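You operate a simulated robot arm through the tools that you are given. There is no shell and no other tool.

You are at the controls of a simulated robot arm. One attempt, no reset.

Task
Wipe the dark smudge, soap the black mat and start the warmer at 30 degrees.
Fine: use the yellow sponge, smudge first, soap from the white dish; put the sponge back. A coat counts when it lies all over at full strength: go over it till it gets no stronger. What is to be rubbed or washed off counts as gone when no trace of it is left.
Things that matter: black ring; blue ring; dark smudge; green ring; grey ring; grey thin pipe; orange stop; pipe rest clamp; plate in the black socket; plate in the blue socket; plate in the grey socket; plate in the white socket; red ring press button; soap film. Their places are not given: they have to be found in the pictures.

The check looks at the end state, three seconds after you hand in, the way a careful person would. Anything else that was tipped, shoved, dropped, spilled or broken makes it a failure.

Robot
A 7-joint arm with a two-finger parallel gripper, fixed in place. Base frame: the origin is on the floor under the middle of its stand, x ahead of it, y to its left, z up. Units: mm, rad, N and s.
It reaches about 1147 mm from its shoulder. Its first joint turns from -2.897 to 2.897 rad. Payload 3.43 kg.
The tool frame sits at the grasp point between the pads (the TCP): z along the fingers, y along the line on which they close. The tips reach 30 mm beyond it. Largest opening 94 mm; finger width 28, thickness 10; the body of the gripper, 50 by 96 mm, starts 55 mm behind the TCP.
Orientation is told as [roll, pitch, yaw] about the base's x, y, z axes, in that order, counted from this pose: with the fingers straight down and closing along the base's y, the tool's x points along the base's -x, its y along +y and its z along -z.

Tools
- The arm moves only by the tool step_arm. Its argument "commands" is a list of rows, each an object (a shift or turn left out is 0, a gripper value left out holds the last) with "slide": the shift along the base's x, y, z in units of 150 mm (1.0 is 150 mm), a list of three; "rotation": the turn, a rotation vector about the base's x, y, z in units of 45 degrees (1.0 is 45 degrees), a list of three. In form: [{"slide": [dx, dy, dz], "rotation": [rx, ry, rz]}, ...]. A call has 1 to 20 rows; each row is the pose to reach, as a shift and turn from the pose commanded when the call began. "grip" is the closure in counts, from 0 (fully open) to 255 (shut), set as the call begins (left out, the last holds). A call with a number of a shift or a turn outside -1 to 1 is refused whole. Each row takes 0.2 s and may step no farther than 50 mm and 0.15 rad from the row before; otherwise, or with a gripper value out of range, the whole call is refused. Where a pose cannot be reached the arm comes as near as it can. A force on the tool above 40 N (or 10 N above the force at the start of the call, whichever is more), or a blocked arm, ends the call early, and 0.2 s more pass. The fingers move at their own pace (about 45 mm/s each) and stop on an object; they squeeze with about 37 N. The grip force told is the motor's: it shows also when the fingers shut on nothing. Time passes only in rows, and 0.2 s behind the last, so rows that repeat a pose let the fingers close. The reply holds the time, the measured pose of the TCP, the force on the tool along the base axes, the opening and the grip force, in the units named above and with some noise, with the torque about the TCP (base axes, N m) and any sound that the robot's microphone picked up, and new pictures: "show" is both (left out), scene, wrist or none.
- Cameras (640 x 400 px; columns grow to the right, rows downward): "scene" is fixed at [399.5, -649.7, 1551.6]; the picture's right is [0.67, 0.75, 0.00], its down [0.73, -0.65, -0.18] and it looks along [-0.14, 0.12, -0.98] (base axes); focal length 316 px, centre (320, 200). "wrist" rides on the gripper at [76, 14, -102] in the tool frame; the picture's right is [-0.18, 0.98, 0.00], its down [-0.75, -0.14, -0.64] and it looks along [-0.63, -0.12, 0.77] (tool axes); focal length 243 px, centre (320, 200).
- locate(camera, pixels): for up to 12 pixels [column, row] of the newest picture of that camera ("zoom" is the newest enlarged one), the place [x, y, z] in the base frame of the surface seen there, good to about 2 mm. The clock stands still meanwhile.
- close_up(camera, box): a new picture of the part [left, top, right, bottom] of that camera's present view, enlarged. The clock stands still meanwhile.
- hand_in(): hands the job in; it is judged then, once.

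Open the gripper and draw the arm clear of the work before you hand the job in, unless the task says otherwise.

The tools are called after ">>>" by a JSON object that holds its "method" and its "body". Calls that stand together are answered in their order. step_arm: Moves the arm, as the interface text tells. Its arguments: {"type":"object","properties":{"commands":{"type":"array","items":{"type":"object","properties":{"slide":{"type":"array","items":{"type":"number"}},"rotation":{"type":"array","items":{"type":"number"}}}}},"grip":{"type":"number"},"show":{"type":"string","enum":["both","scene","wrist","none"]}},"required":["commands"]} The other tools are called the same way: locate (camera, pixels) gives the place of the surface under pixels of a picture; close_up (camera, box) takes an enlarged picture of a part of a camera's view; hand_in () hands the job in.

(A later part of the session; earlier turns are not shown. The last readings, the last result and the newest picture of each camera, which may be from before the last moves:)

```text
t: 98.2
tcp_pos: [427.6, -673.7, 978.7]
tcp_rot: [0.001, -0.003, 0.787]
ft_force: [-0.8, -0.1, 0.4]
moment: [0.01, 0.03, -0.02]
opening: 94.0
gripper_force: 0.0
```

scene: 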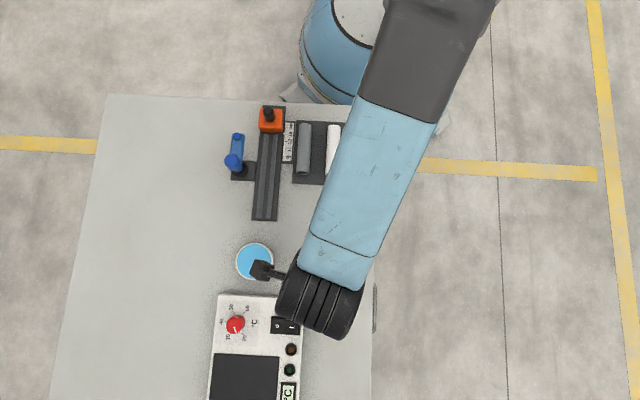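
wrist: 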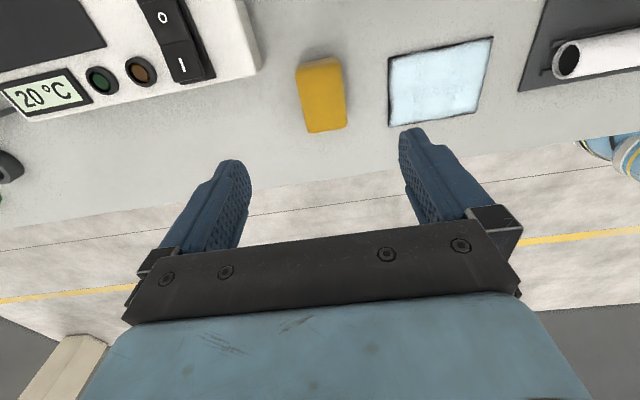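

The sponge is back and released. Now the warmer: I enlarge the dial and switch in the scene view to measure them.

>>> {"method": "close_up", "body": {"camera": "scene", "box": [212, 295, 268, 350]}}

>>> {"method": "close_up", "body": {"camera": "wrist", "box": [240, 30, 400, 150]}}

```text
7.27 times, centred on (240, 322) of scene
```

zoom: 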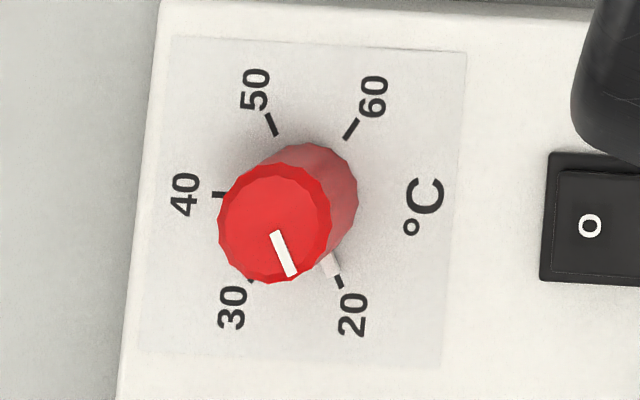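

```text
3.33 times, centred on (320, 90) of wrist
```

zoom: 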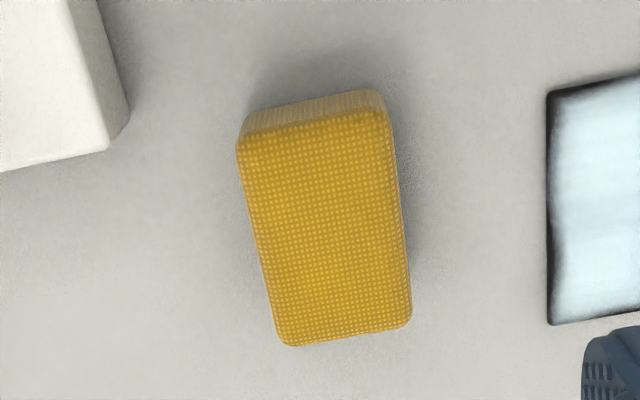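

I check the sponge's placed position in this wrist zoom, and re-take the dial zoom to locate its ticks and knob.

>>> {"method": "locate", "body": {"camera": "zoom", "pixels": [[242, 150], [384, 123], [406, 322], [285, 340], [324, 232]]}}

>>> {"method": "close_up", "body": {"camera": "scene", "box": [212, 295, 268, 350]}}

>>> {"method": "locate", "body": {"camera": "zoom", "pixels": [[350, 129], [271, 124], [216, 195], [251, 281], [341, 281], [274, 223], [276, 234], [293, 274], [221, 225], [330, 225], [275, 168], [275, 280]]}}

```text
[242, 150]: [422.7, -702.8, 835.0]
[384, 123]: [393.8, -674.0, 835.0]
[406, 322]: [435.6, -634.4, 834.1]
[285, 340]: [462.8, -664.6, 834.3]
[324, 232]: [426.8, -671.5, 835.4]
```

```text
7.27 times, centred on (240, 322) of scene
```

zoom: 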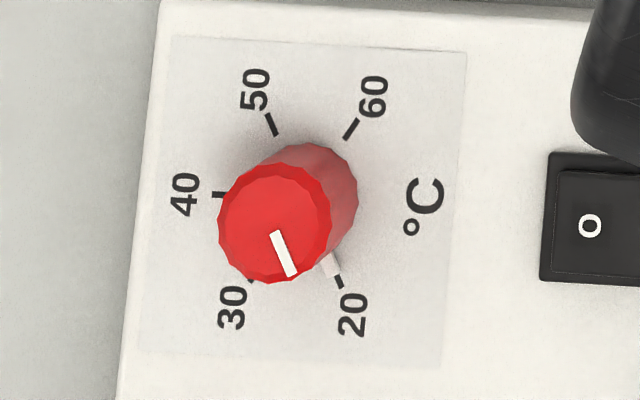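

```text
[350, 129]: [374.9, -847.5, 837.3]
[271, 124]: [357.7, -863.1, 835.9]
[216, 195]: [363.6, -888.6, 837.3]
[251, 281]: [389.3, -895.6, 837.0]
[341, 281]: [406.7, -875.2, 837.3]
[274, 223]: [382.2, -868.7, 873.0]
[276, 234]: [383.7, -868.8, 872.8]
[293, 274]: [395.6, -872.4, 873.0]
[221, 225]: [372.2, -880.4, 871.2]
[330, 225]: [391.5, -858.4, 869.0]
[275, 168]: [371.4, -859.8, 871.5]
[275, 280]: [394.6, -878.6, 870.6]
```

Sponge is back within ~1 mm of its original place. The knob axis is at about (382,-870), knob Ø≈30, top z 873; ticks are 60° apart, 20 at 345°, 30 at 285°, so the knob needs −60° (clockwise). I move above the dial.

>>> {"method": "step_arm", "body": {"commands": [{"slide": [-0.05, -0.25, 0]}, {"slide": [-0.1, -0.5, 0]}, {"slide": [-0.15, -0.75, 0]}, {"slide": [-0.2, -1.0, 0]}, {"slide": [-0.2, -1.0, 0]}], "show": "none"}}

>>> {"method": "step_arm", "body": {"commands": [{"slide": [-0.053, -0.17, 0]}, {"slide": [-0.106, -0.34, 0]}, {"slide": [-0.106, -0.34, -0.2]}, {"slide": [-0.106, -0.34, -0.3]}, {"slide": [-0.106, -0.34, -0.3]}], "show": "both"}}

```text
t: 99.4
tcp_pos: [396.0, -815.6, 978.7]
tcp_rot: [0.002, -0.004, 0.784]
ft_force: [-0.4, 0.5, 0.0]
moment: [-0.01, -0.01, 0.03]
opening: 94.0
gripper_force: 0.1
```

```text
t: 100.6
tcp_pos: [381.3, -869.4, 933.4]
tcp_rot: [0.002, -0.004, 0.786]
ft_force: [0.1, -0.2, 0.1]
moment: [-0.01, -0.04, 0.0]
opening: 94.1
gripper_force: 0.1
```

scene: 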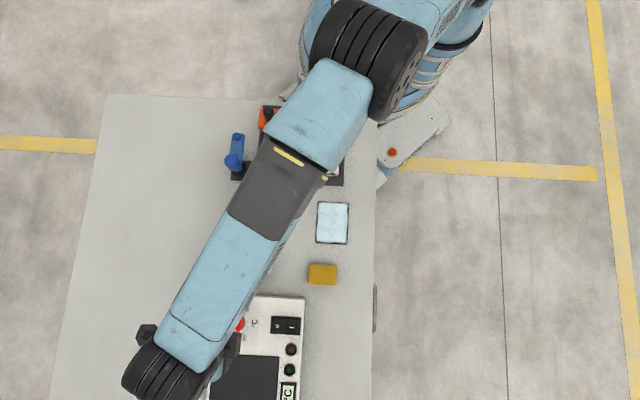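
wrist: 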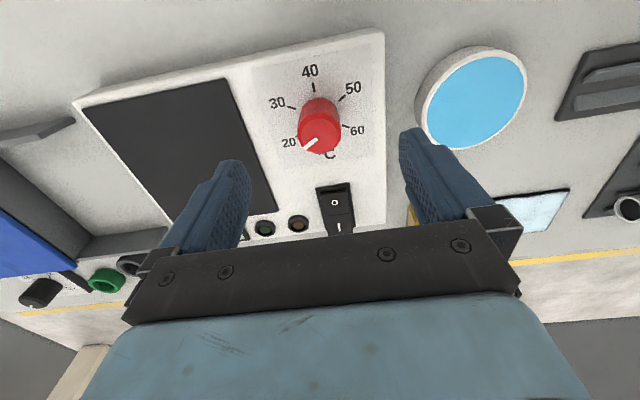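

The knob is right under the gripper, at wrist (319,130). I enlarge it to centre precisely.

>>> {"method": "close_up", "body": {"camera": "wrist", "box": [260, 50, 380, 170]}}

```text
3.33 times, centred on (320, 110) of wrist
```

zoom: 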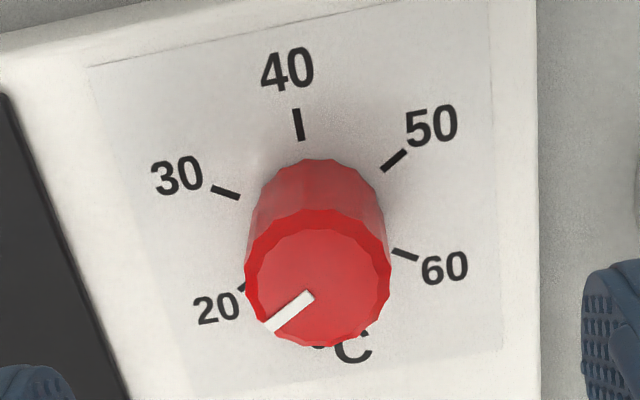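

>>> {"method": "locate", "body": {"camera": "zoom", "pixels": [[255, 280], [383, 278], [320, 222], [320, 335], [318, 285], [308, 298], [270, 325], [298, 125], [226, 192], [394, 161], [405, 254], [244, 286]]}}

```text
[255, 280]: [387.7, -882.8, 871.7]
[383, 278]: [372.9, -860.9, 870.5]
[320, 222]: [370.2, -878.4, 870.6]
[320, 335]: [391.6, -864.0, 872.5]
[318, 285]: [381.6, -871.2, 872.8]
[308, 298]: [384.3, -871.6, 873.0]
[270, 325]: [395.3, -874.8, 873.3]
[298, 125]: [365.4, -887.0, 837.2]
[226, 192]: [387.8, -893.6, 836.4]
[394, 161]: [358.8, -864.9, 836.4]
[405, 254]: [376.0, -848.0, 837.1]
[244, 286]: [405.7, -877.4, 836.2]
```

The knob is centred on the tool axis within ~2 mm. I shift 1 mm and descend so the tips flank the knob with ~13 mm clearance to the panel.

>>> {"method": "step_arm", "body": {"commands": [{"slide": [-0.006, -0.008, -0.1]}, {"slide": [-0.006, -0.008, -0.2]}, {"slide": [-0.006, -0.008, -0.3]}, {"slide": [-0.006, -0.008, -0.35]}, {"slide": [-0.006, -0.008, -0.35]}], "grip": 100, "show": "wrist"}}

```text
t: 101.8
tcp_pos: [382.6, -871.8, 879.0]
tcp_rot: [0.003, -0.004, 0.785]
ft_force: [0.6, -0.2, 0.6]
moment: [-0.01, -0.02, 0.01]
opening: 57.4
gripper_force: 0.0
```

wrist: 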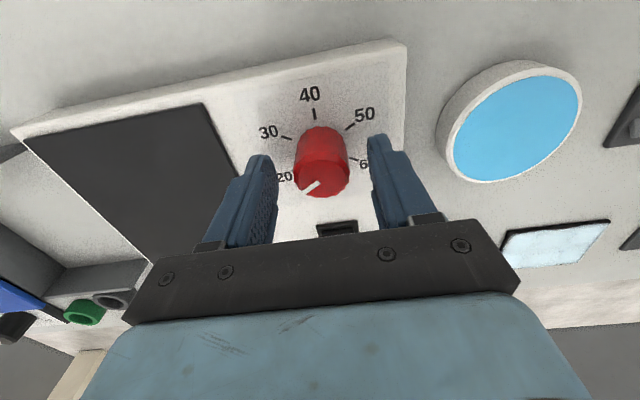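

The knob stands between the fingers, centred (col 321 vs finger midpoint ~323). I close onto it.

>>> {"method": "step_arm", "body": {"commands": [{"slide": [0, 0, 0]}, {"slide": [0, 0, 0]}, {"slide": [0, 0, 0]}, {"slide": [0, 0, 0]}, {"slide": [0, 0, 0]}], "grip": 255, "show": "wrist"}}

```text
t: 103.0
tcp_pos: [381.1, -870.3, 880.4]
tcp_rot: [0.003, -0.004, 0.785]
ft_force: [-8.0, 14.5, -0.7]
moment: [0.1, -0.28, -0.03]
opening: 31.6
gripper_force: 45.5
```

wrist: 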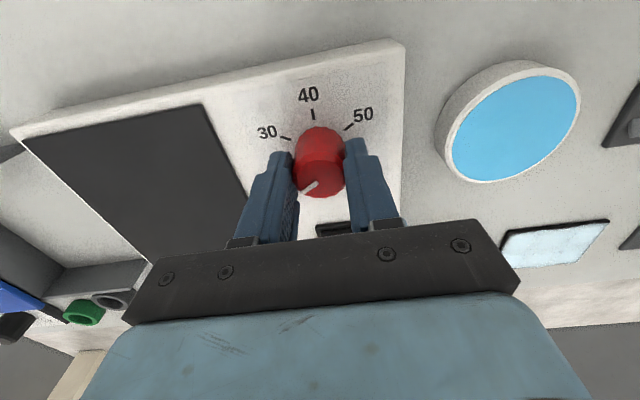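

Gripped at 31.6 mm, with a 16 N side force showing a ~1 mm centring error. I shift the tool along that force to relieve it.

>>> {"method": "step_arm", "body": {"commands": [{"slide": [-0.002, 0.004, 0]}, {"slide": [-0.004, 0.007, 0]}, {"slide": [-0.004, 0.007, 0]}], "show": "none"}}

```text
t: 103.8
tcp_pos: [381.5, -869.1, 880.0]
tcp_rot: [-0.001, -0.003, 0.786]
ft_force: [6.6, -1.6, 3.7]
moment: [0.62, -0.35, -0.09]
opening: 31.6
gripper_force: 44.5
```

The side force dropped to ~7 N. I turn the knob clockwise by 30° first and check the readings and picture.

>>> {"method": "step_arm", "body": {"commands": [{"slide": [0.002, 0, 0], "rotation": [0, 0, -0.111]}, {"slide": [0.002, 0, 0], "rotation": [0, 0, -0.222]}, {"slide": [0.002, 0, 0], "rotation": [0, 0, -0.333]}, {"slide": [0.002, 0, 0], "rotation": [0, 0, -0.444]}, {"slide": [0.002, 0, 0], "rotation": [0, 0, -0.556]}, {"slide": [0.002, 0, 0], "rotation": [0, 0, -0.667]}, {"slide": [0.002, 0, 0], "rotation": [0, 0, -0.667]}], "show": "both"}}

```text
t: 105.4
tcp_pos: [382.1, -869.2, 879.0]
tcp_rot: [0.0, -0.004, 0.262]
ft_force: [8.0, -1.3, 12.2]
moment: [-0.57, -0.18, -0.03]
opening: 31.7
gripper_force: 44.8
```

scene: 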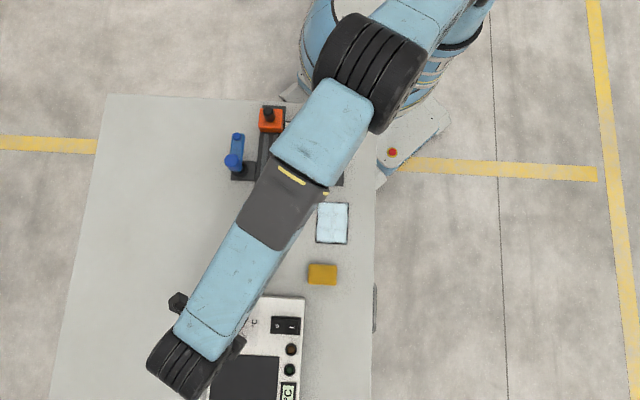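
wrist: 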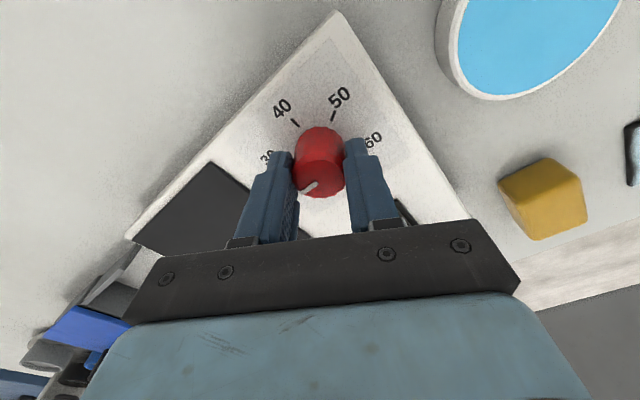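

The knob turns with the fingers (pointer unchanged relative to them while the scale rotated 30°). I turn the remaining 30°.

>>> {"method": "step_arm", "body": {"commands": [{"slide": [0, 0, 0.002], "rotation": [0, 0, -0.111]}, {"slide": [0, 0, 0.002], "rotation": [0, 0, -0.222]}, {"slide": [0, 0, 0.002], "rotation": [0, 0, -0.333]}, {"slide": [0, 0, 0.002], "rotation": [0, 0, -0.444]}, {"slide": [0, 0, 0.002], "rotation": [0, 0, -0.556]}, {"slide": [0, 0, 0.002], "rotation": [0, 0, -0.667]}, {"slide": [0, 0, 0.002], "rotation": [0, 0, -0.667]}], "show": "both"}}

>>> {"method": "close_up", "body": {"camera": "scene", "box": [240, 300, 320, 400]}}

>>> {"method": "close_up", "body": {"camera": "wrist", "box": [250, 70, 400, 210]}}

```text
t: 107.0
tcp_pos: [381.1, -869.0, 881.4]
tcp_rot: [0.003, -0.004, -0.262]
ft_force: [8.8, 13.8, 0.6]
moment: [-0.14, -0.23, 0.0]
opening: 31.8
gripper_force: 44.8
```

scene: 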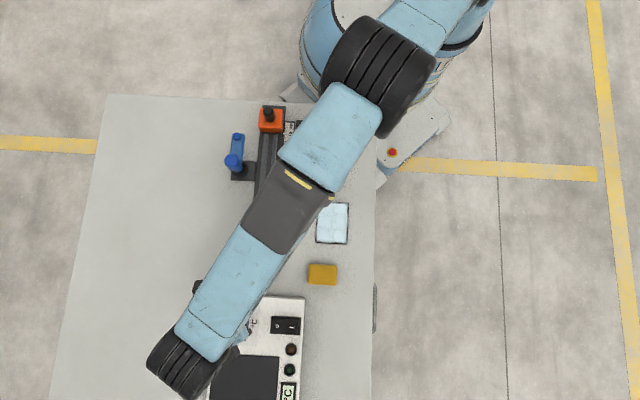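
wrist: 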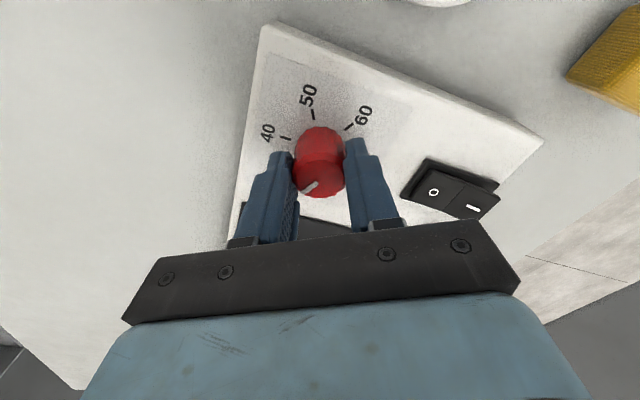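

```text
4.00 times, centred on (280, 350) of scene
```

zoom: 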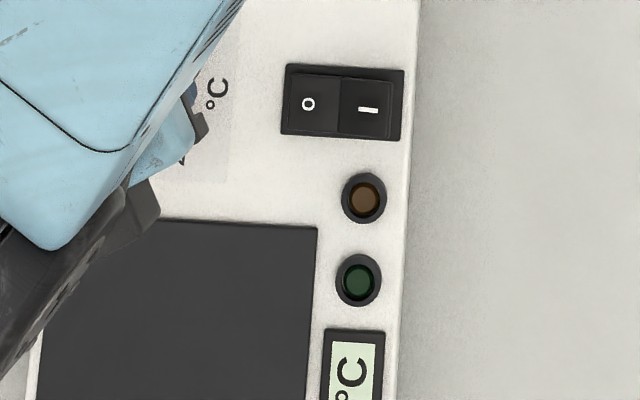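

```text
2.86 times, centred on (325, 140) of wrist
```

zoom: 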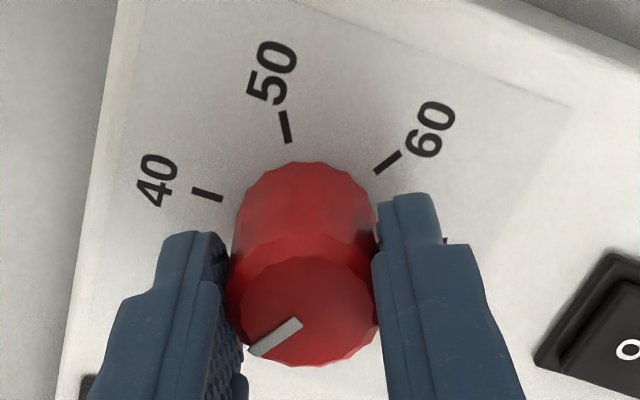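

The scale is now turned 60° relative to the fingers, lamps are unlit. I open the fingers partially, rise and check the pointer against the 30 mark.

>>> {"method": "step_arm", "body": {"commands": [{"slide": [0, 0, 0]}, {"slide": [0, 0, 0]}, {"slide": [0, 0, 0]}, {"slide": [0, 0, 0]}], "grip": 100, "show": "none"}}

>>> {"method": "step_arm", "body": {"commands": [{"slide": [0, 0, 0.1]}, {"slide": [0, 0, 0.25]}, {"slide": [0, 0, 0.4]}, {"slide": [0, 0, 0.4]}], "show": "wrist"}}

>>> {"method": "close_up", "body": {"camera": "wrist", "box": [250, 40, 400, 190]}}

```text
t: 108.0
tcp_pos: [380.6, -869.7, 879.8]
tcp_rot: [0.002, -0.004, -0.26]
ft_force: [-0.5, 0.1, 0.1]
moment: [0.04, -0.01, 0.01]
opening: 57.3
gripper_force: 0.0
```

```text
t: 109.0
tcp_pos: [378.8, -870.3, 939.1]
tcp_rot: [0.002, -0.004, -0.262]
ft_force: [0.0, 0.4, 0.3]
moment: [0.02, 0.04, -0.03]
opening: 57.3
gripper_force: 0.1
```

wrist: 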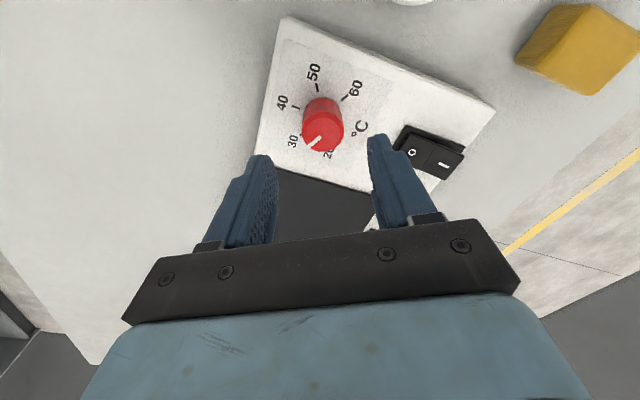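

```text
2.67 times, centred on (325, 115) of wrist
```

zoom: 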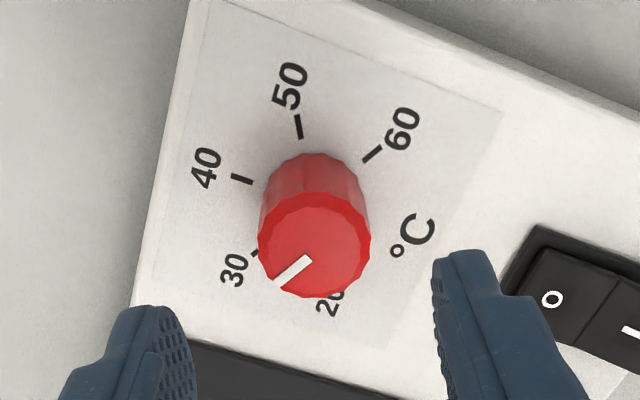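

The pointer now points toward 30. I measure its direction and the tick positions precisely.

>>> {"method": "locate", "body": {"camera": "zoom", "pixels": [[306, 262], [281, 283], [300, 267], [287, 278], [314, 245], [262, 240], [367, 240], [314, 200], [254, 255], [242, 179], [298, 126], [372, 154]]}}

```text
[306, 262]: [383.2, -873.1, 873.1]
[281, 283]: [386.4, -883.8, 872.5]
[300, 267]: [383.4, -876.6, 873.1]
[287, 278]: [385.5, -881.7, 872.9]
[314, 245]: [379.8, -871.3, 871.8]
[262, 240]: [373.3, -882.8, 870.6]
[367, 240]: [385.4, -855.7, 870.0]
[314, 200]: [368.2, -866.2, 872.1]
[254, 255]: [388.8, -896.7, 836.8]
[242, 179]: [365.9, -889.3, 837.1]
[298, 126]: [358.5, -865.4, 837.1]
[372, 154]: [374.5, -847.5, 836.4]
```

The pointer measures about 287°, versus 285° for the 30 tick – close to 30 but I want a cleaner check. I move toward the switch (turning the tool to yaw −45°), which should also free the scene view of the dial.

>>> {"method": "step_arm", "body": {"commands": [{"slide": [0.09, 0.1, 0.05], "rotation": [0, 0, -0.111]}, {"slide": [0.18, 0.2, 0.1], "rotation": [0, 0, -0.222]}, {"slide": [0.28, 0.3, 0.13], "rotation": [0, 0, -0.333]}, {"slide": [0.37, 0.4, 0.13], "rotation": [0, 0, -0.444]}, {"slide": [0.46, 0.5, 0.13], "rotation": [0, 0, -0.556]}, {"slide": [0.555, 0.6, 0.13], "rotation": [0, 0, -0.667]}, {"slide": [0.555, 0.6, 0.13], "rotation": [0, 0, -0.667]}], "grip": 255, "show": "both"}}

>>> {"method": "close_up", "body": {"camera": "scene", "box": [212, 295, 268, 350]}}

```text
t: 110.6
tcp_pos: [461.2, -781.4, 961.2]
tcp_rot: [0.0, -0.005, -0.787]
ft_force: [-0.2, 0.0, -0.1]
moment: [-0.02, 0.01, 0.04]
opening: 0.2
gripper_force: 32.8
```

scene: 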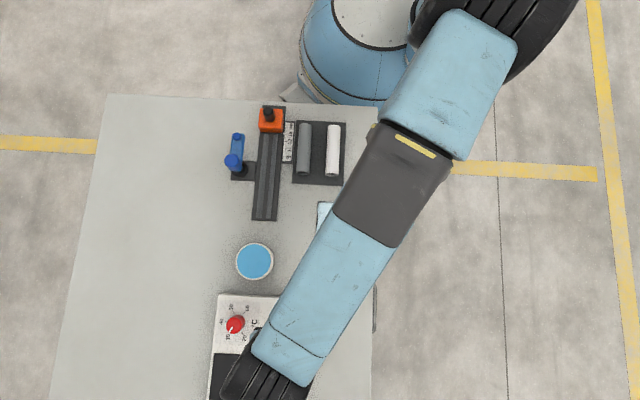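
wrist: 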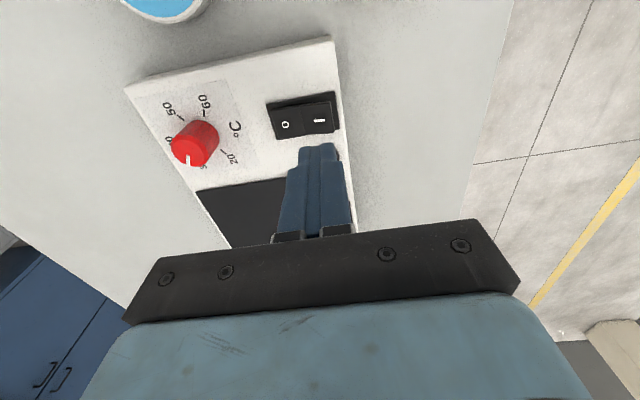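

```text
7.27 times, centred on (240, 322) of scene
```

zoom: 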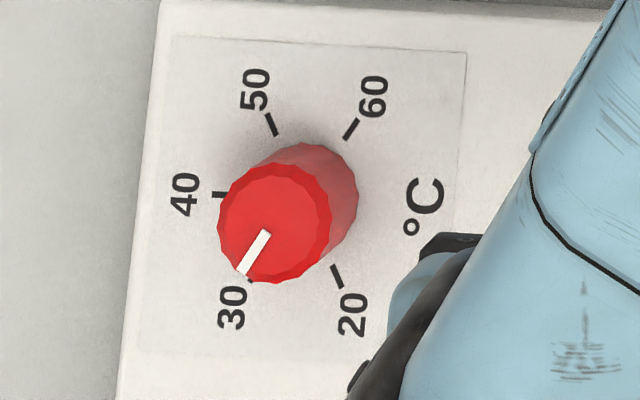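

The pointer now nearly meets the 30 tick (mark from (267,231) to (242,274) in the zoom), perhaps a few degrees short. I zoom in more to measure its angle.

>>> {"method": "close_up", "body": {"camera": "scene", "box": [222, 308, 250, 336]}}

>>> {"method": "locate", "body": {"camera": "zoom", "pixels": [[320, 200]]}}

```text
14.29 times, centred on (236, 322) of scene
```

zoom: 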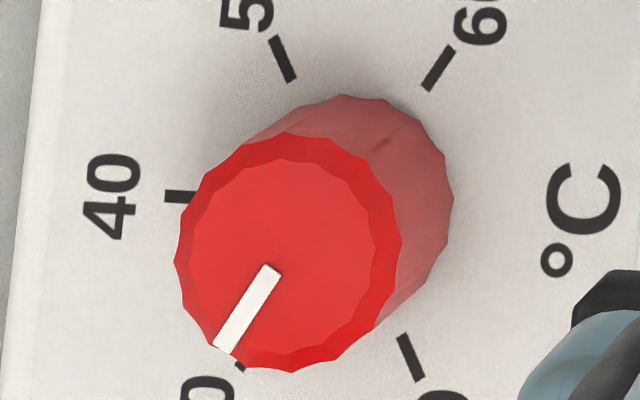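

```text
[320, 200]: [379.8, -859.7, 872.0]
```

By careful angle comparison the pointer is at ~288–289°, i.e. about 29.3, a few degrees short (lost motion). I go back: first swing to yaw +45° near the dish, from where the wrist camera can also read the display.

>>> {"method": "step_arm", "body": {"commands": [{"slide": [-0.06, 0.01, 0.05], "rotation": [0, 0, 0.125]}, {"slide": [-0.12, 0.02, 0.1], "rotation": [0, 0, 0.25]}, {"slide": [-0.19, 0.03, 0.1], "rotation": [0, 0, 0.375]}, {"slide": [-0.26, 0.04, 0.1], "rotation": [0, 0, 0.5]}, {"slide": [-0.33, 0.05, 0.1], "rotation": [0, 0, 0.625]}, {"slide": [-0.4, 0.06, 0.1], "rotation": [0, 0, 0.75]}, {"slide": [-0.47, 0.07, 0.1], "rotation": [0, 0, 0.875]}, {"slide": [-0.53, 0.08, 0.1], "rotation": [0, 0, 1.0]}], "show": "none"}}

>>> {"method": "step_arm", "body": {"commands": [{"slide": [-0.06, 0.005, 0], "rotation": [0, 0, 0.125]}, {"slide": [-0.12, 0.01, 0], "rotation": [0, 0, 0.25]}, {"slide": [-0.19, 0.015, 0], "rotation": [0, 0, 0.375]}, {"slide": [-0.26, 0.02, 0], "rotation": [0, 0, 0.5]}, {"slide": [-0.33, 0.025, 0], "rotation": [0, 0, 0.625]}, {"slide": [-0.4, 0.03, 0], "rotation": [0, 0, 0.75]}, {"slide": [-0.47, 0.035, 0], "rotation": [0, 0, 0.875]}, {"slide": [-0.53, 0.04, 0], "rotation": [0, 0, 1.0]}, {"slide": [-0.53, 0.04, 0], "rotation": [0, 0, 1.0]}], "show": "both"}}

```text
t: 112.4
tcp_pos: [384.1, -769.1, 974.2]
tcp_rot: [0.003, -0.005, 0.0]
ft_force: [-0.2, 0.7, 0.0]
moment: [0.02, -0.01, -0.01]
opening: 0.0
gripper_force: 33.4
```

```text
t: 114.4
tcp_pos: [303.6, -763.9, 975.3]
tcp_rot: [0.0, -0.003, 0.787]
ft_force: [-0.4, 0.0, 0.2]
moment: [0.01, -0.06, -0.01]
opening: 0.0
gripper_force: 32.9
```

scene: 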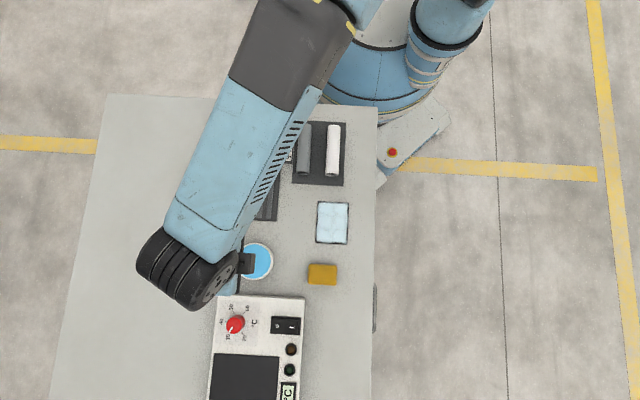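
wrist: 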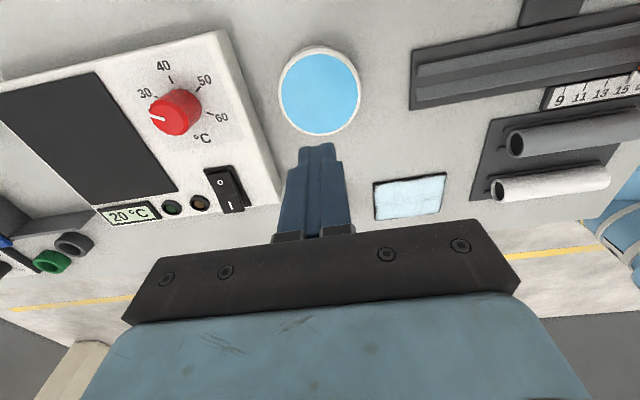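

The display still reads 20 °C (actual temperature), so it doesn't show the set value. I take a large zoom of the fully visible dial to measure pointer against ticks.

>>> {"method": "close_up", "body": {"camera": "scene", "box": [218, 305, 258, 345]}}

>>> {"method": "close_up", "body": {"camera": "wrist", "box": [120, 50, 240, 150]}}

```text
10.00 times, centred on (238, 325) of scene
```

zoom: 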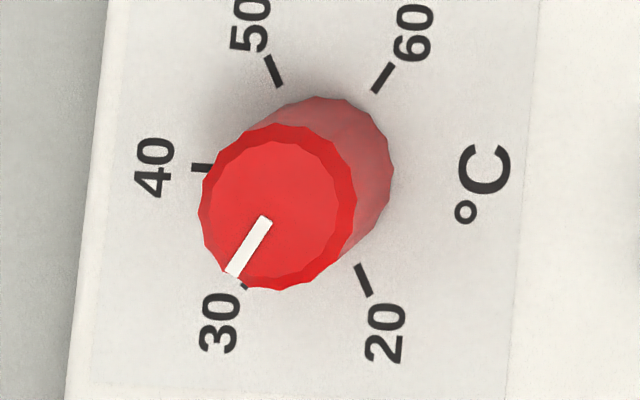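

```text
4.00 times, centred on (180, 100) of wrist
```

zoom: 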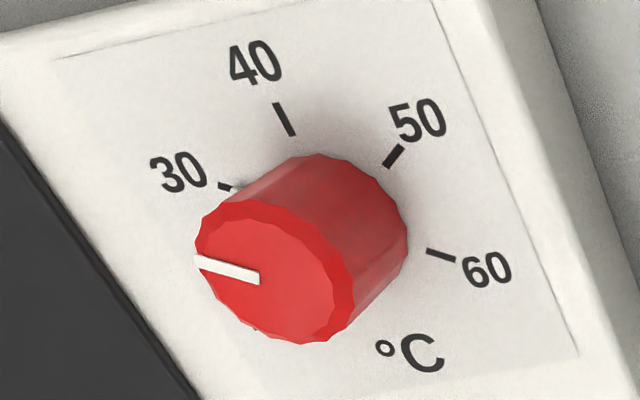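

In the wrist zoom the white base mark of the knob sits right beside the 30 tick at (235,187). I enlarge that region further.

>>> {"method": "close_up", "body": {"camera": "wrist", "box": [145, 80, 185, 110]}}

```text
13.33 times, centred on (165, 95) of wrist
```

zoom: 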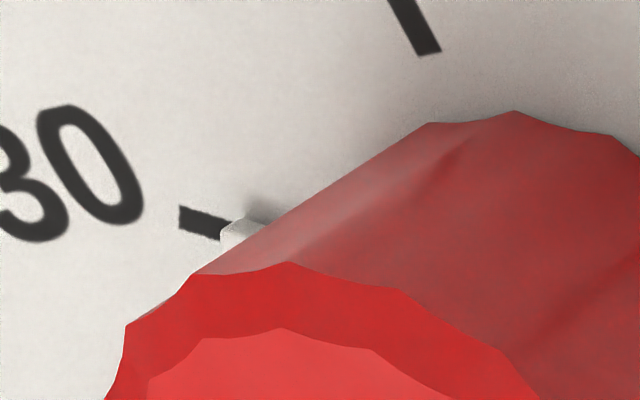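

The nub at the knob's base is ~1 mm (≈3°) short of the 30 tick. I go back to the dial with the fingers opened to 57 mm and descend around the knob.

>>> {"method": "step_arm", "body": {"commands": [{"slide": [0.126, -0.18, 0]}, {"slide": [0.252, -0.36, 0]}, {"slide": [0.378, -0.54, 0]}, {"slide": [0.505, -0.72, 0]}, {"slide": [0.505, -0.72, -0.15]}, {"slide": [0.505, -0.72, -0.3]}, {"slide": [0.505, -0.72, -0.3]}], "grip": 100, "show": "wrist"}}

>>> {"method": "close_up", "body": {"camera": "wrist", "box": [270, 60, 370, 160]}}

```text
t: 116.0
tcp_pos: [380.1, -872.1, 929.9]
tcp_rot: [0.003, -0.002, 0.785]
ft_force: [-0.1, 0.5, -0.5]
moment: [0.0, 0.0, -0.01]
opening: 57.0
gripper_force: 0.1
```

wrist: 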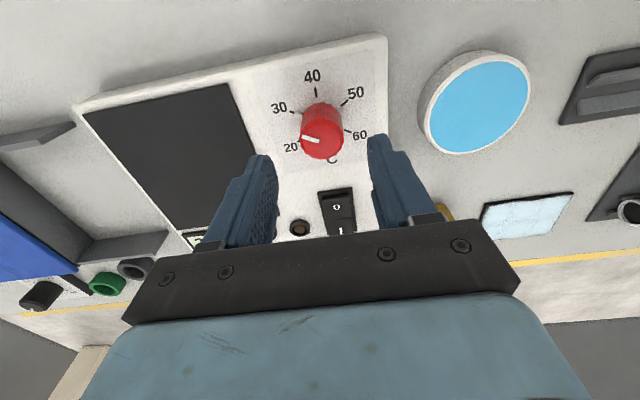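

```text
4.00 times, centred on (320, 110) of wrist
```

zoom: 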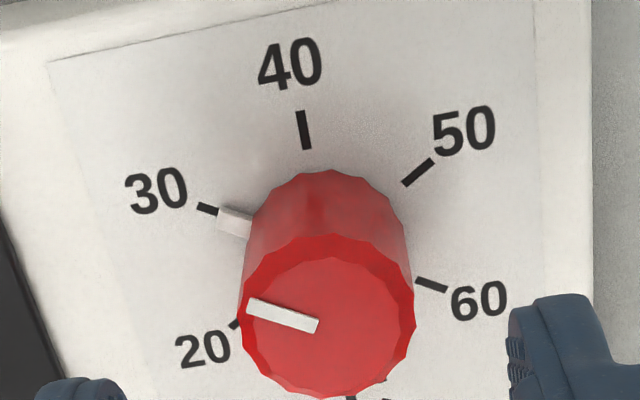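

This view shows the base nub next to the 30 tick clearly. I enlarge that spot to gauge the misalignment.

>>> {"method": "close_up", "body": {"camera": "wrist", "box": [284, 100, 312, 124]}}

>>> {"method": "locate", "body": {"camera": "zoom", "pixels": [[320, 200]]}}

```text
16.00 times, centred on (298, 112) of wrist
```

zoom: 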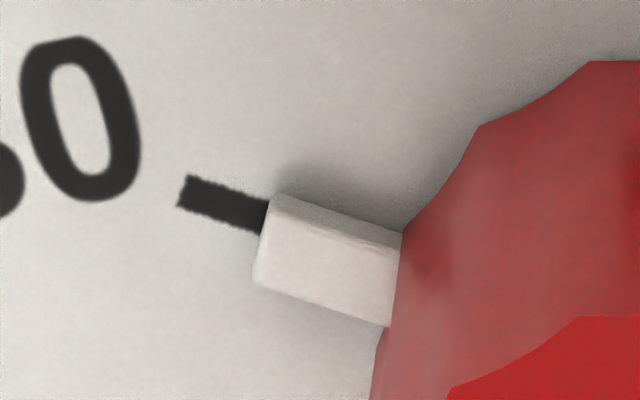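

```text
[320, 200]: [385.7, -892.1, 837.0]
```

The nub is only about 1.5–3° short of the tick line. I make a small correction: descend, grip, and look.

>>> {"method": "step_arm", "body": {"commands": [{"slide": [0, 0, -0.12]}, {"slide": [0, 0, -0.24]}, {"slide": [0, 0, -0.331]}, {"slide": [0, 0, -0.331]}], "grip": 100, "show": "none"}}

>>> {"method": "step_arm", "body": {"commands": [{"slide": [0, 0, 0]}, {"slide": [0, 0, 0]}, {"slide": [0, 0, 0]}, {"slide": [0, 0, 0]}], "grip": 255, "show": "wrist"}}

>>> {"method": "close_up", "body": {"camera": "wrist", "box": [250, 90, 390, 210]}}

```text
t: 117.0
tcp_pos: [379.1, -870.5, 879.6]
tcp_rot: [0.001, -0.005, 0.784]
ft_force: [-0.2, 0.1, 0.1]
moment: [0.0, -0.03, -0.02]
opening: 57.1
gripper_force: 0.0
```

```text
t: 118.0
tcp_pos: [381.3, -870.4, 879.9]
tcp_rot: [0.001, -0.003, 0.786]
ft_force: [20.0, -23.6, -0.6]
moment: [-0.85, -0.32, -0.01]
opening: 31.1
gripper_force: 45.0
```

wrist: 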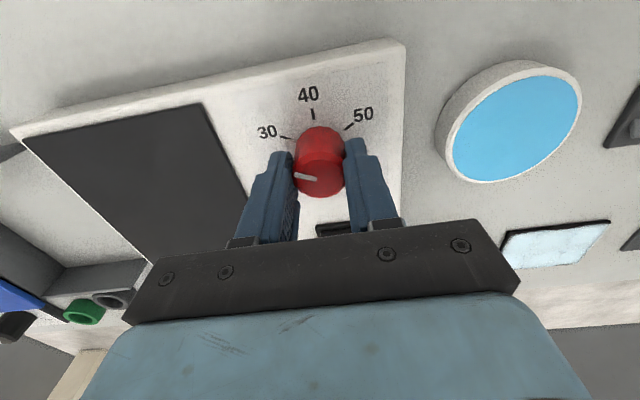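

```text
3.33 times, centred on (320, 150) of wrist
```

zoom: 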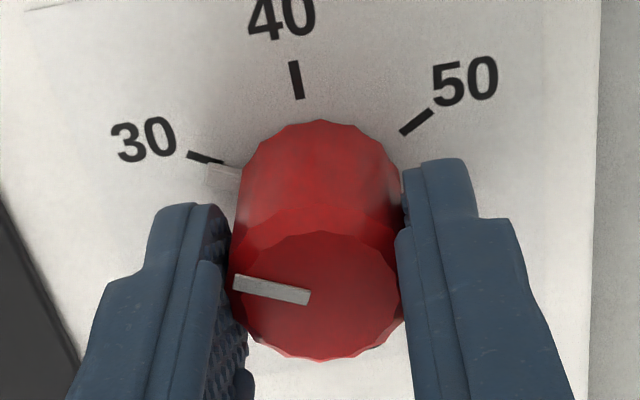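

Gripped; a 31 N side force shows a 0.6 mm offset toward the lower side. I shift 0.6 mm to relieve it, then turn −5° and look at the nub again.

>>> {"method": "step_arm", "body": {"commands": [{"slide": [0.003, -0.003, 0]}, {"slide": [0.003, -0.003, 0]}, {"slide": [0.003, -0.003, 0], "rotation": [0, 0, -0.04]}, {"slide": [0.003, -0.003, 0], "rotation": [0, 0, -0.08]}, {"slide": [0.003, -0.003, 0], "rotation": [0, 0, -0.111]}, {"slide": [0.003, -0.003, 0], "rotation": [0, 0, -0.111]}], "show": "wrist"}}

>>> {"method": "close_up", "body": {"camera": "wrist", "box": [280, 110, 320, 140]}}

```text
t: 119.4
tcp_pos: [381.2, -869.0, 880.4]
tcp_rot: [0.001, -0.002, 0.696]
ft_force: [15.1, -3.5, 11.8]
moment: [-0.26, -0.2, 0.02]
opening: 31.2
gripper_force: 45.3
```

wrist: 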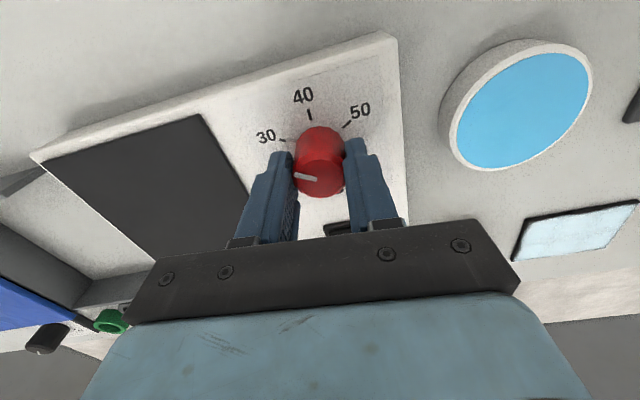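

```text
13.33 times, centred on (300, 125) of wrist
```

zoom: 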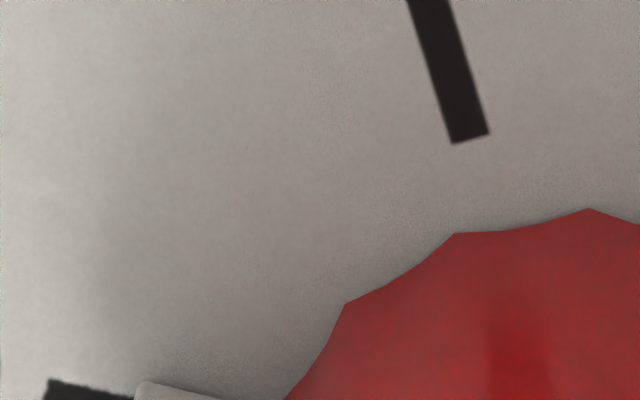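

The nub lies just below that window; I shift the close-up lower to see the nub against the 30 tick.

>>> {"method": "close_up", "body": {"camera": "wrist", "box": [272, 126, 308, 153]}}

```text
14.81 times, centred on (290, 140) of wrist
```

zoom: 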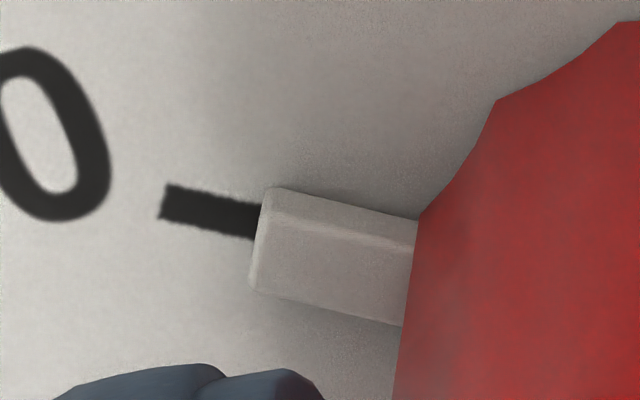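

The nub now lines up almost exactly with the 30 tick. I release, rise and verify from above.

>>> {"method": "step_arm", "body": {"commands": [{"slide": [0, 0, 0]}, {"slide": [0, 0, 0]}, {"slide": [0, 0, 0]}, {"slide": [0, 0, 0]}], "grip": 100, "show": "none"}}

>>> {"method": "step_arm", "body": {"commands": [{"slide": [0, 0, 0.1]}, {"slide": [0, 0, 0.25]}, {"slide": [0, 0, 0.331]}, {"slide": [0, 0, 0.331]}], "show": "wrist"}}

>>> {"method": "close_up", "body": {"camera": "wrist", "box": [270, 60, 370, 160]}}

>>> {"method": "close_up", "body": {"camera": "wrist", "box": [281, 103, 309, 127]}}

```text
t: 120.4
tcp_pos: [380.5, -870.3, 878.6]
tcp_rot: [0.003, -0.002, 0.696]
ft_force: [0.0, 0.5, 0.5]
moment: [0.01, 0.01, -0.03]
opening: 57.3
gripper_force: 0.0
```

```text
t: 121.4
tcp_pos: [381.8, -871.9, 930.1]
tcp_rot: [0.001, -0.003, 0.698]
ft_force: [0.0, -0.3, 0.3]
moment: [-0.01, 0.01, -0.03]
opening: 57.2
gripper_force: 0.0
```

wrist: 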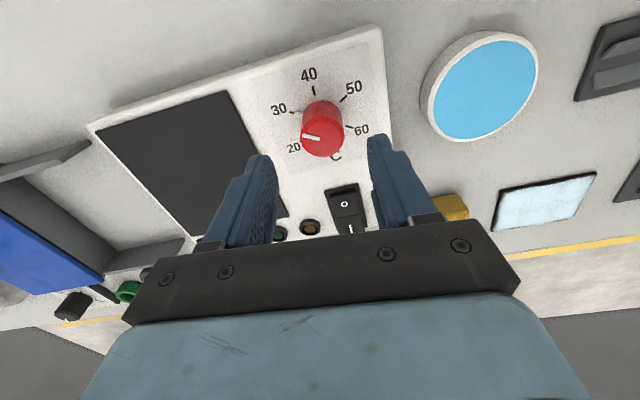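

```text
4.00 times, centred on (320, 110) of wrist
```

zoom: 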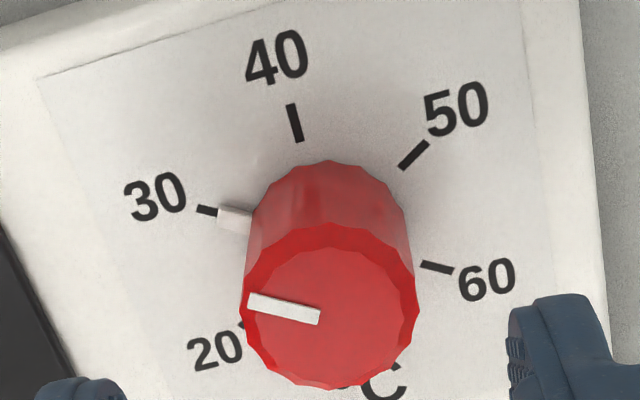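

```text
16.00 times, centred on (295, 115) of wrist
```

zoom: 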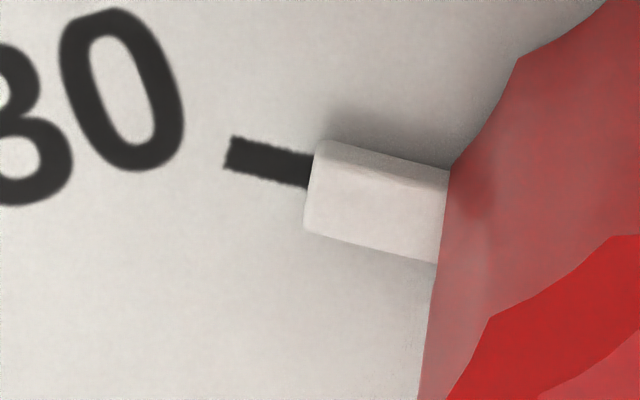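

The nub and the 30 tick are aligned now. Next the switch: I close the fingers and move above the rocker, turning to yaw −45°.

>>> {"method": "step_arm", "body": {"commands": [{"slide": [0.03, 0.03, 0.1], "rotation": [0, 0, -0.125]}, {"slide": [0.1, 0.1, 0.2], "rotation": [0, 0, -0.25]}, {"slide": [0.18, 0.19, 0.2], "rotation": [0, 0, -0.375]}, {"slide": [0.26, 0.28, 0.2], "rotation": [0, 0, -0.5]}, {"slide": [0.34, 0.37, 0.2], "rotation": [0, 0, -0.625]}, {"slide": [0.42, 0.46, 0.2], "rotation": [0, 0, -0.75]}, {"slide": [0.49, 0.54, 0.2], "rotation": [0, 0, -0.875]}, {"slide": [0.551, 0.604, 0.2], "rotation": [0, 0, -1.0]}], "grip": 255, "show": "none"}}

>>> {"method": "step_arm", "body": {"commands": [{"rotation": [0, 0, -0.127]}, {"rotation": [0, 0, -0.254]}, {"rotation": [0, 0, -0.381]}, {"rotation": [0, 0, -0.508]}, {"rotation": [0, 0, -0.635]}, {"rotation": [0, 0, -0.762]}, {"rotation": [0, 0, -0.889]}, {"rotation": [0, 0, -0.889]}], "show": "both"}}

>>> {"method": "close_up", "body": {"camera": "wrist", "box": [240, 70, 370, 170]}}

```text
t: 123.2
tcp_pos: [463.5, -778.3, 958.6]
tcp_rot: [0.001, -0.003, -0.091]
ft_force: [0.5, -0.5, 0.5]
moment: [-0.01, 0.0, 0.02]
opening: 0.0
gripper_force: 33.2
```

```text
t: 125.0
tcp_pos: [464.8, -779.8, 958.7]
tcp_rot: [0.0, -0.003, -0.788]
ft_force: [0.2, 0.0, -0.3]
moment: [0.02, -0.01, -0.01]
opening: 0.0
gripper_force: 33.2
```

scene: 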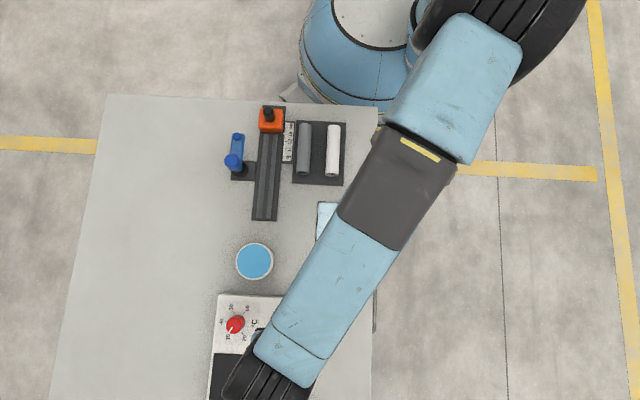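
wrist: 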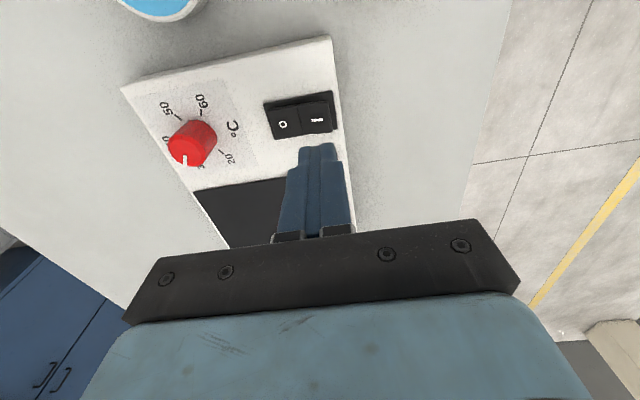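

```text
4.00 times, centred on (305, 120) of wrist
```

zoom: 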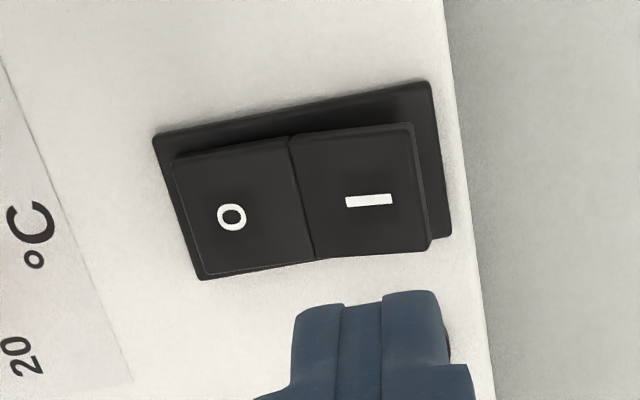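

I locate the rocker's halves in this zoom to get the pressing point on the "I" side.

>>> {"method": "locate", "body": {"camera": "zoom", "pixels": [[178, 160], [285, 145], [296, 145], [410, 130], [424, 245], [318, 255], [308, 258], [206, 270], [369, 200], [231, 217], [400, 190], [440, 150]]}}

```text
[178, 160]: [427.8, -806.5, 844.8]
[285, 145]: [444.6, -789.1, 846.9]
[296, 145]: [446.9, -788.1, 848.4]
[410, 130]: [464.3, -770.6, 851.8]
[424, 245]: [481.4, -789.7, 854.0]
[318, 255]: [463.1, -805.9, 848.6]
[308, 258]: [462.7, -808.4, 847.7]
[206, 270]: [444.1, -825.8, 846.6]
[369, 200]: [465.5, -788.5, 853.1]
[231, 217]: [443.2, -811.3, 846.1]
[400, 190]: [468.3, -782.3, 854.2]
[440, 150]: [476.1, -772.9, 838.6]
```

The "I" half is centred at (463.9,-788.6), outer edge z≈854, hinge ≈848. I line the closed fingertips up with its outer part and descend to just above it.

>>> {"method": "step_arm", "body": {"commands": [{"slide": [0.027, -0.029, 0]}, {"slide": [0.027, -0.029, -0.15]}, {"slide": [0.027, -0.029, -0.3]}, {"slide": [0.027, -0.029, -0.44]}, {"slide": [0.027, -0.029, -0.44]}], "show": "wrist"}}

>>> {"method": "close_up", "body": {"camera": "wrist", "box": [230, 70, 390, 190]}}

```text
t: 126.2
tcp_pos: [467.5, -783.7, 892.8]
tcp_rot: [0.0, -0.004, -0.787]
ft_force: [0.7, -0.8, 0.3]
moment: [0.03, 0.01, 0.0]
opening: 0.0
gripper_force: 33.0
```

wrist: 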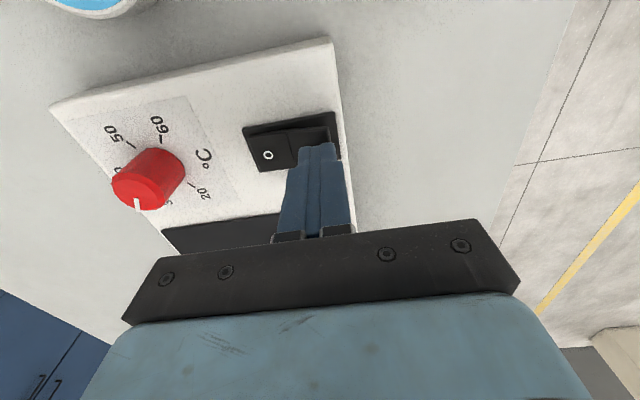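

```text
3.33 times, centred on (310, 130) of wrist
```

zoom: 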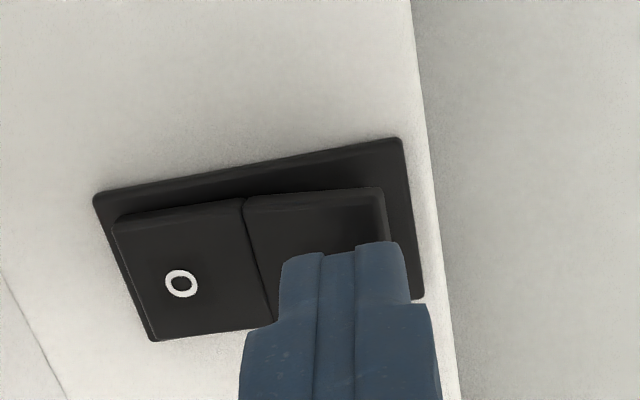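

The tips sit over the outer part of the "I" half. I press down in ~1 mm steps, watching the force.

>>> {"method": "step_arm", "body": {"commands": [{"slide": [0, 0, -0.04]}, {"slide": [0, 0, -0.06]}, {"slide": [0, 0, -0.067]}, {"slide": [0, 0, -0.073]}, {"slide": [0, 0, -0.08]}, {"slide": [0, 0, -0.087]}, {"slide": [0, 0, -0.093]}, {"slide": [0, 0, -0.1]}, {"slide": [0, 0, -0.107]}], "show": "wrist"}}

```text
t: 128.2
tcp_pos: [467.0, -784.6, 878.2]
tcp_rot: [0.0, -0.003, -0.787]
ft_force: [1.3, 0.1, 0.1]
moment: [-0.01, -0.01, 0.01]
opening: 0.1
gripper_force: 33.3
```

wrist: 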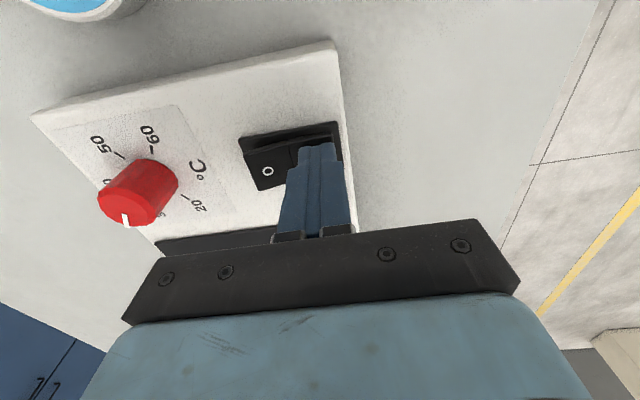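

Force is back to zero at z 878, so the rocker may have snapped over. I rise and check the switch and lamps.

>>> {"method": "step_arm", "body": {"commands": [{"slide": [0, 0, 0.1]}, {"slide": [0, 0, 0.3]}, {"slide": [0, 0, 0.5]}, {"slide": [0, 0, 0.5]}], "show": "both"}}

>>> {"method": "close_up", "body": {"camera": "wrist", "box": [240, 70, 370, 170]}}

```text
t: 129.2
tcp_pos: [467.5, -782.7, 953.6]
tcp_rot: [0.001, -0.003, -0.786]
ft_force: [0.0, -0.2, 0.2]
moment: [-0.02, 0.02, 0.01]
opening: 0.0
gripper_force: 33.4
```

scene: 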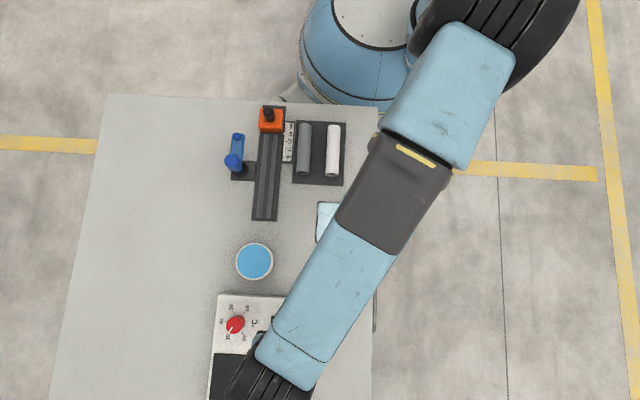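
wrist: 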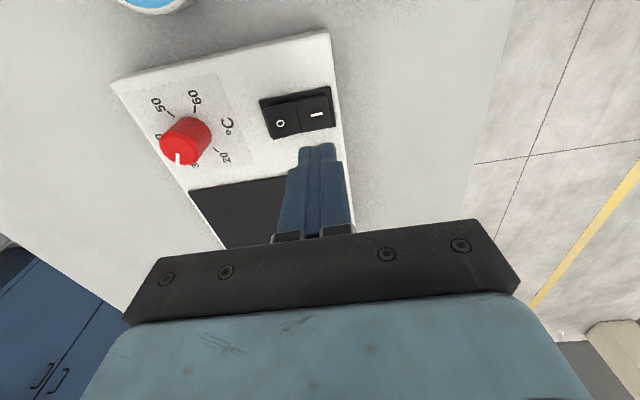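

```text
4.00 times, centred on (305, 120) of wrist
```

zoom: 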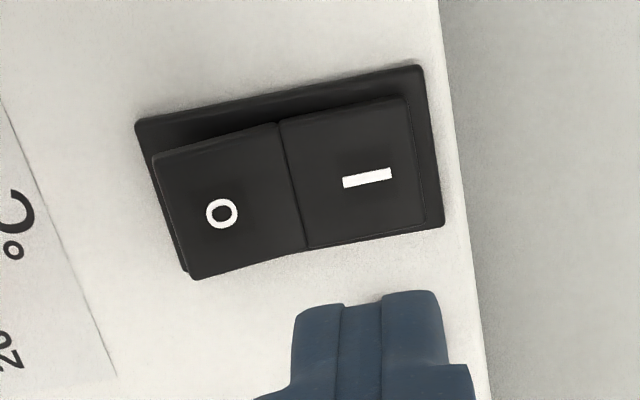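

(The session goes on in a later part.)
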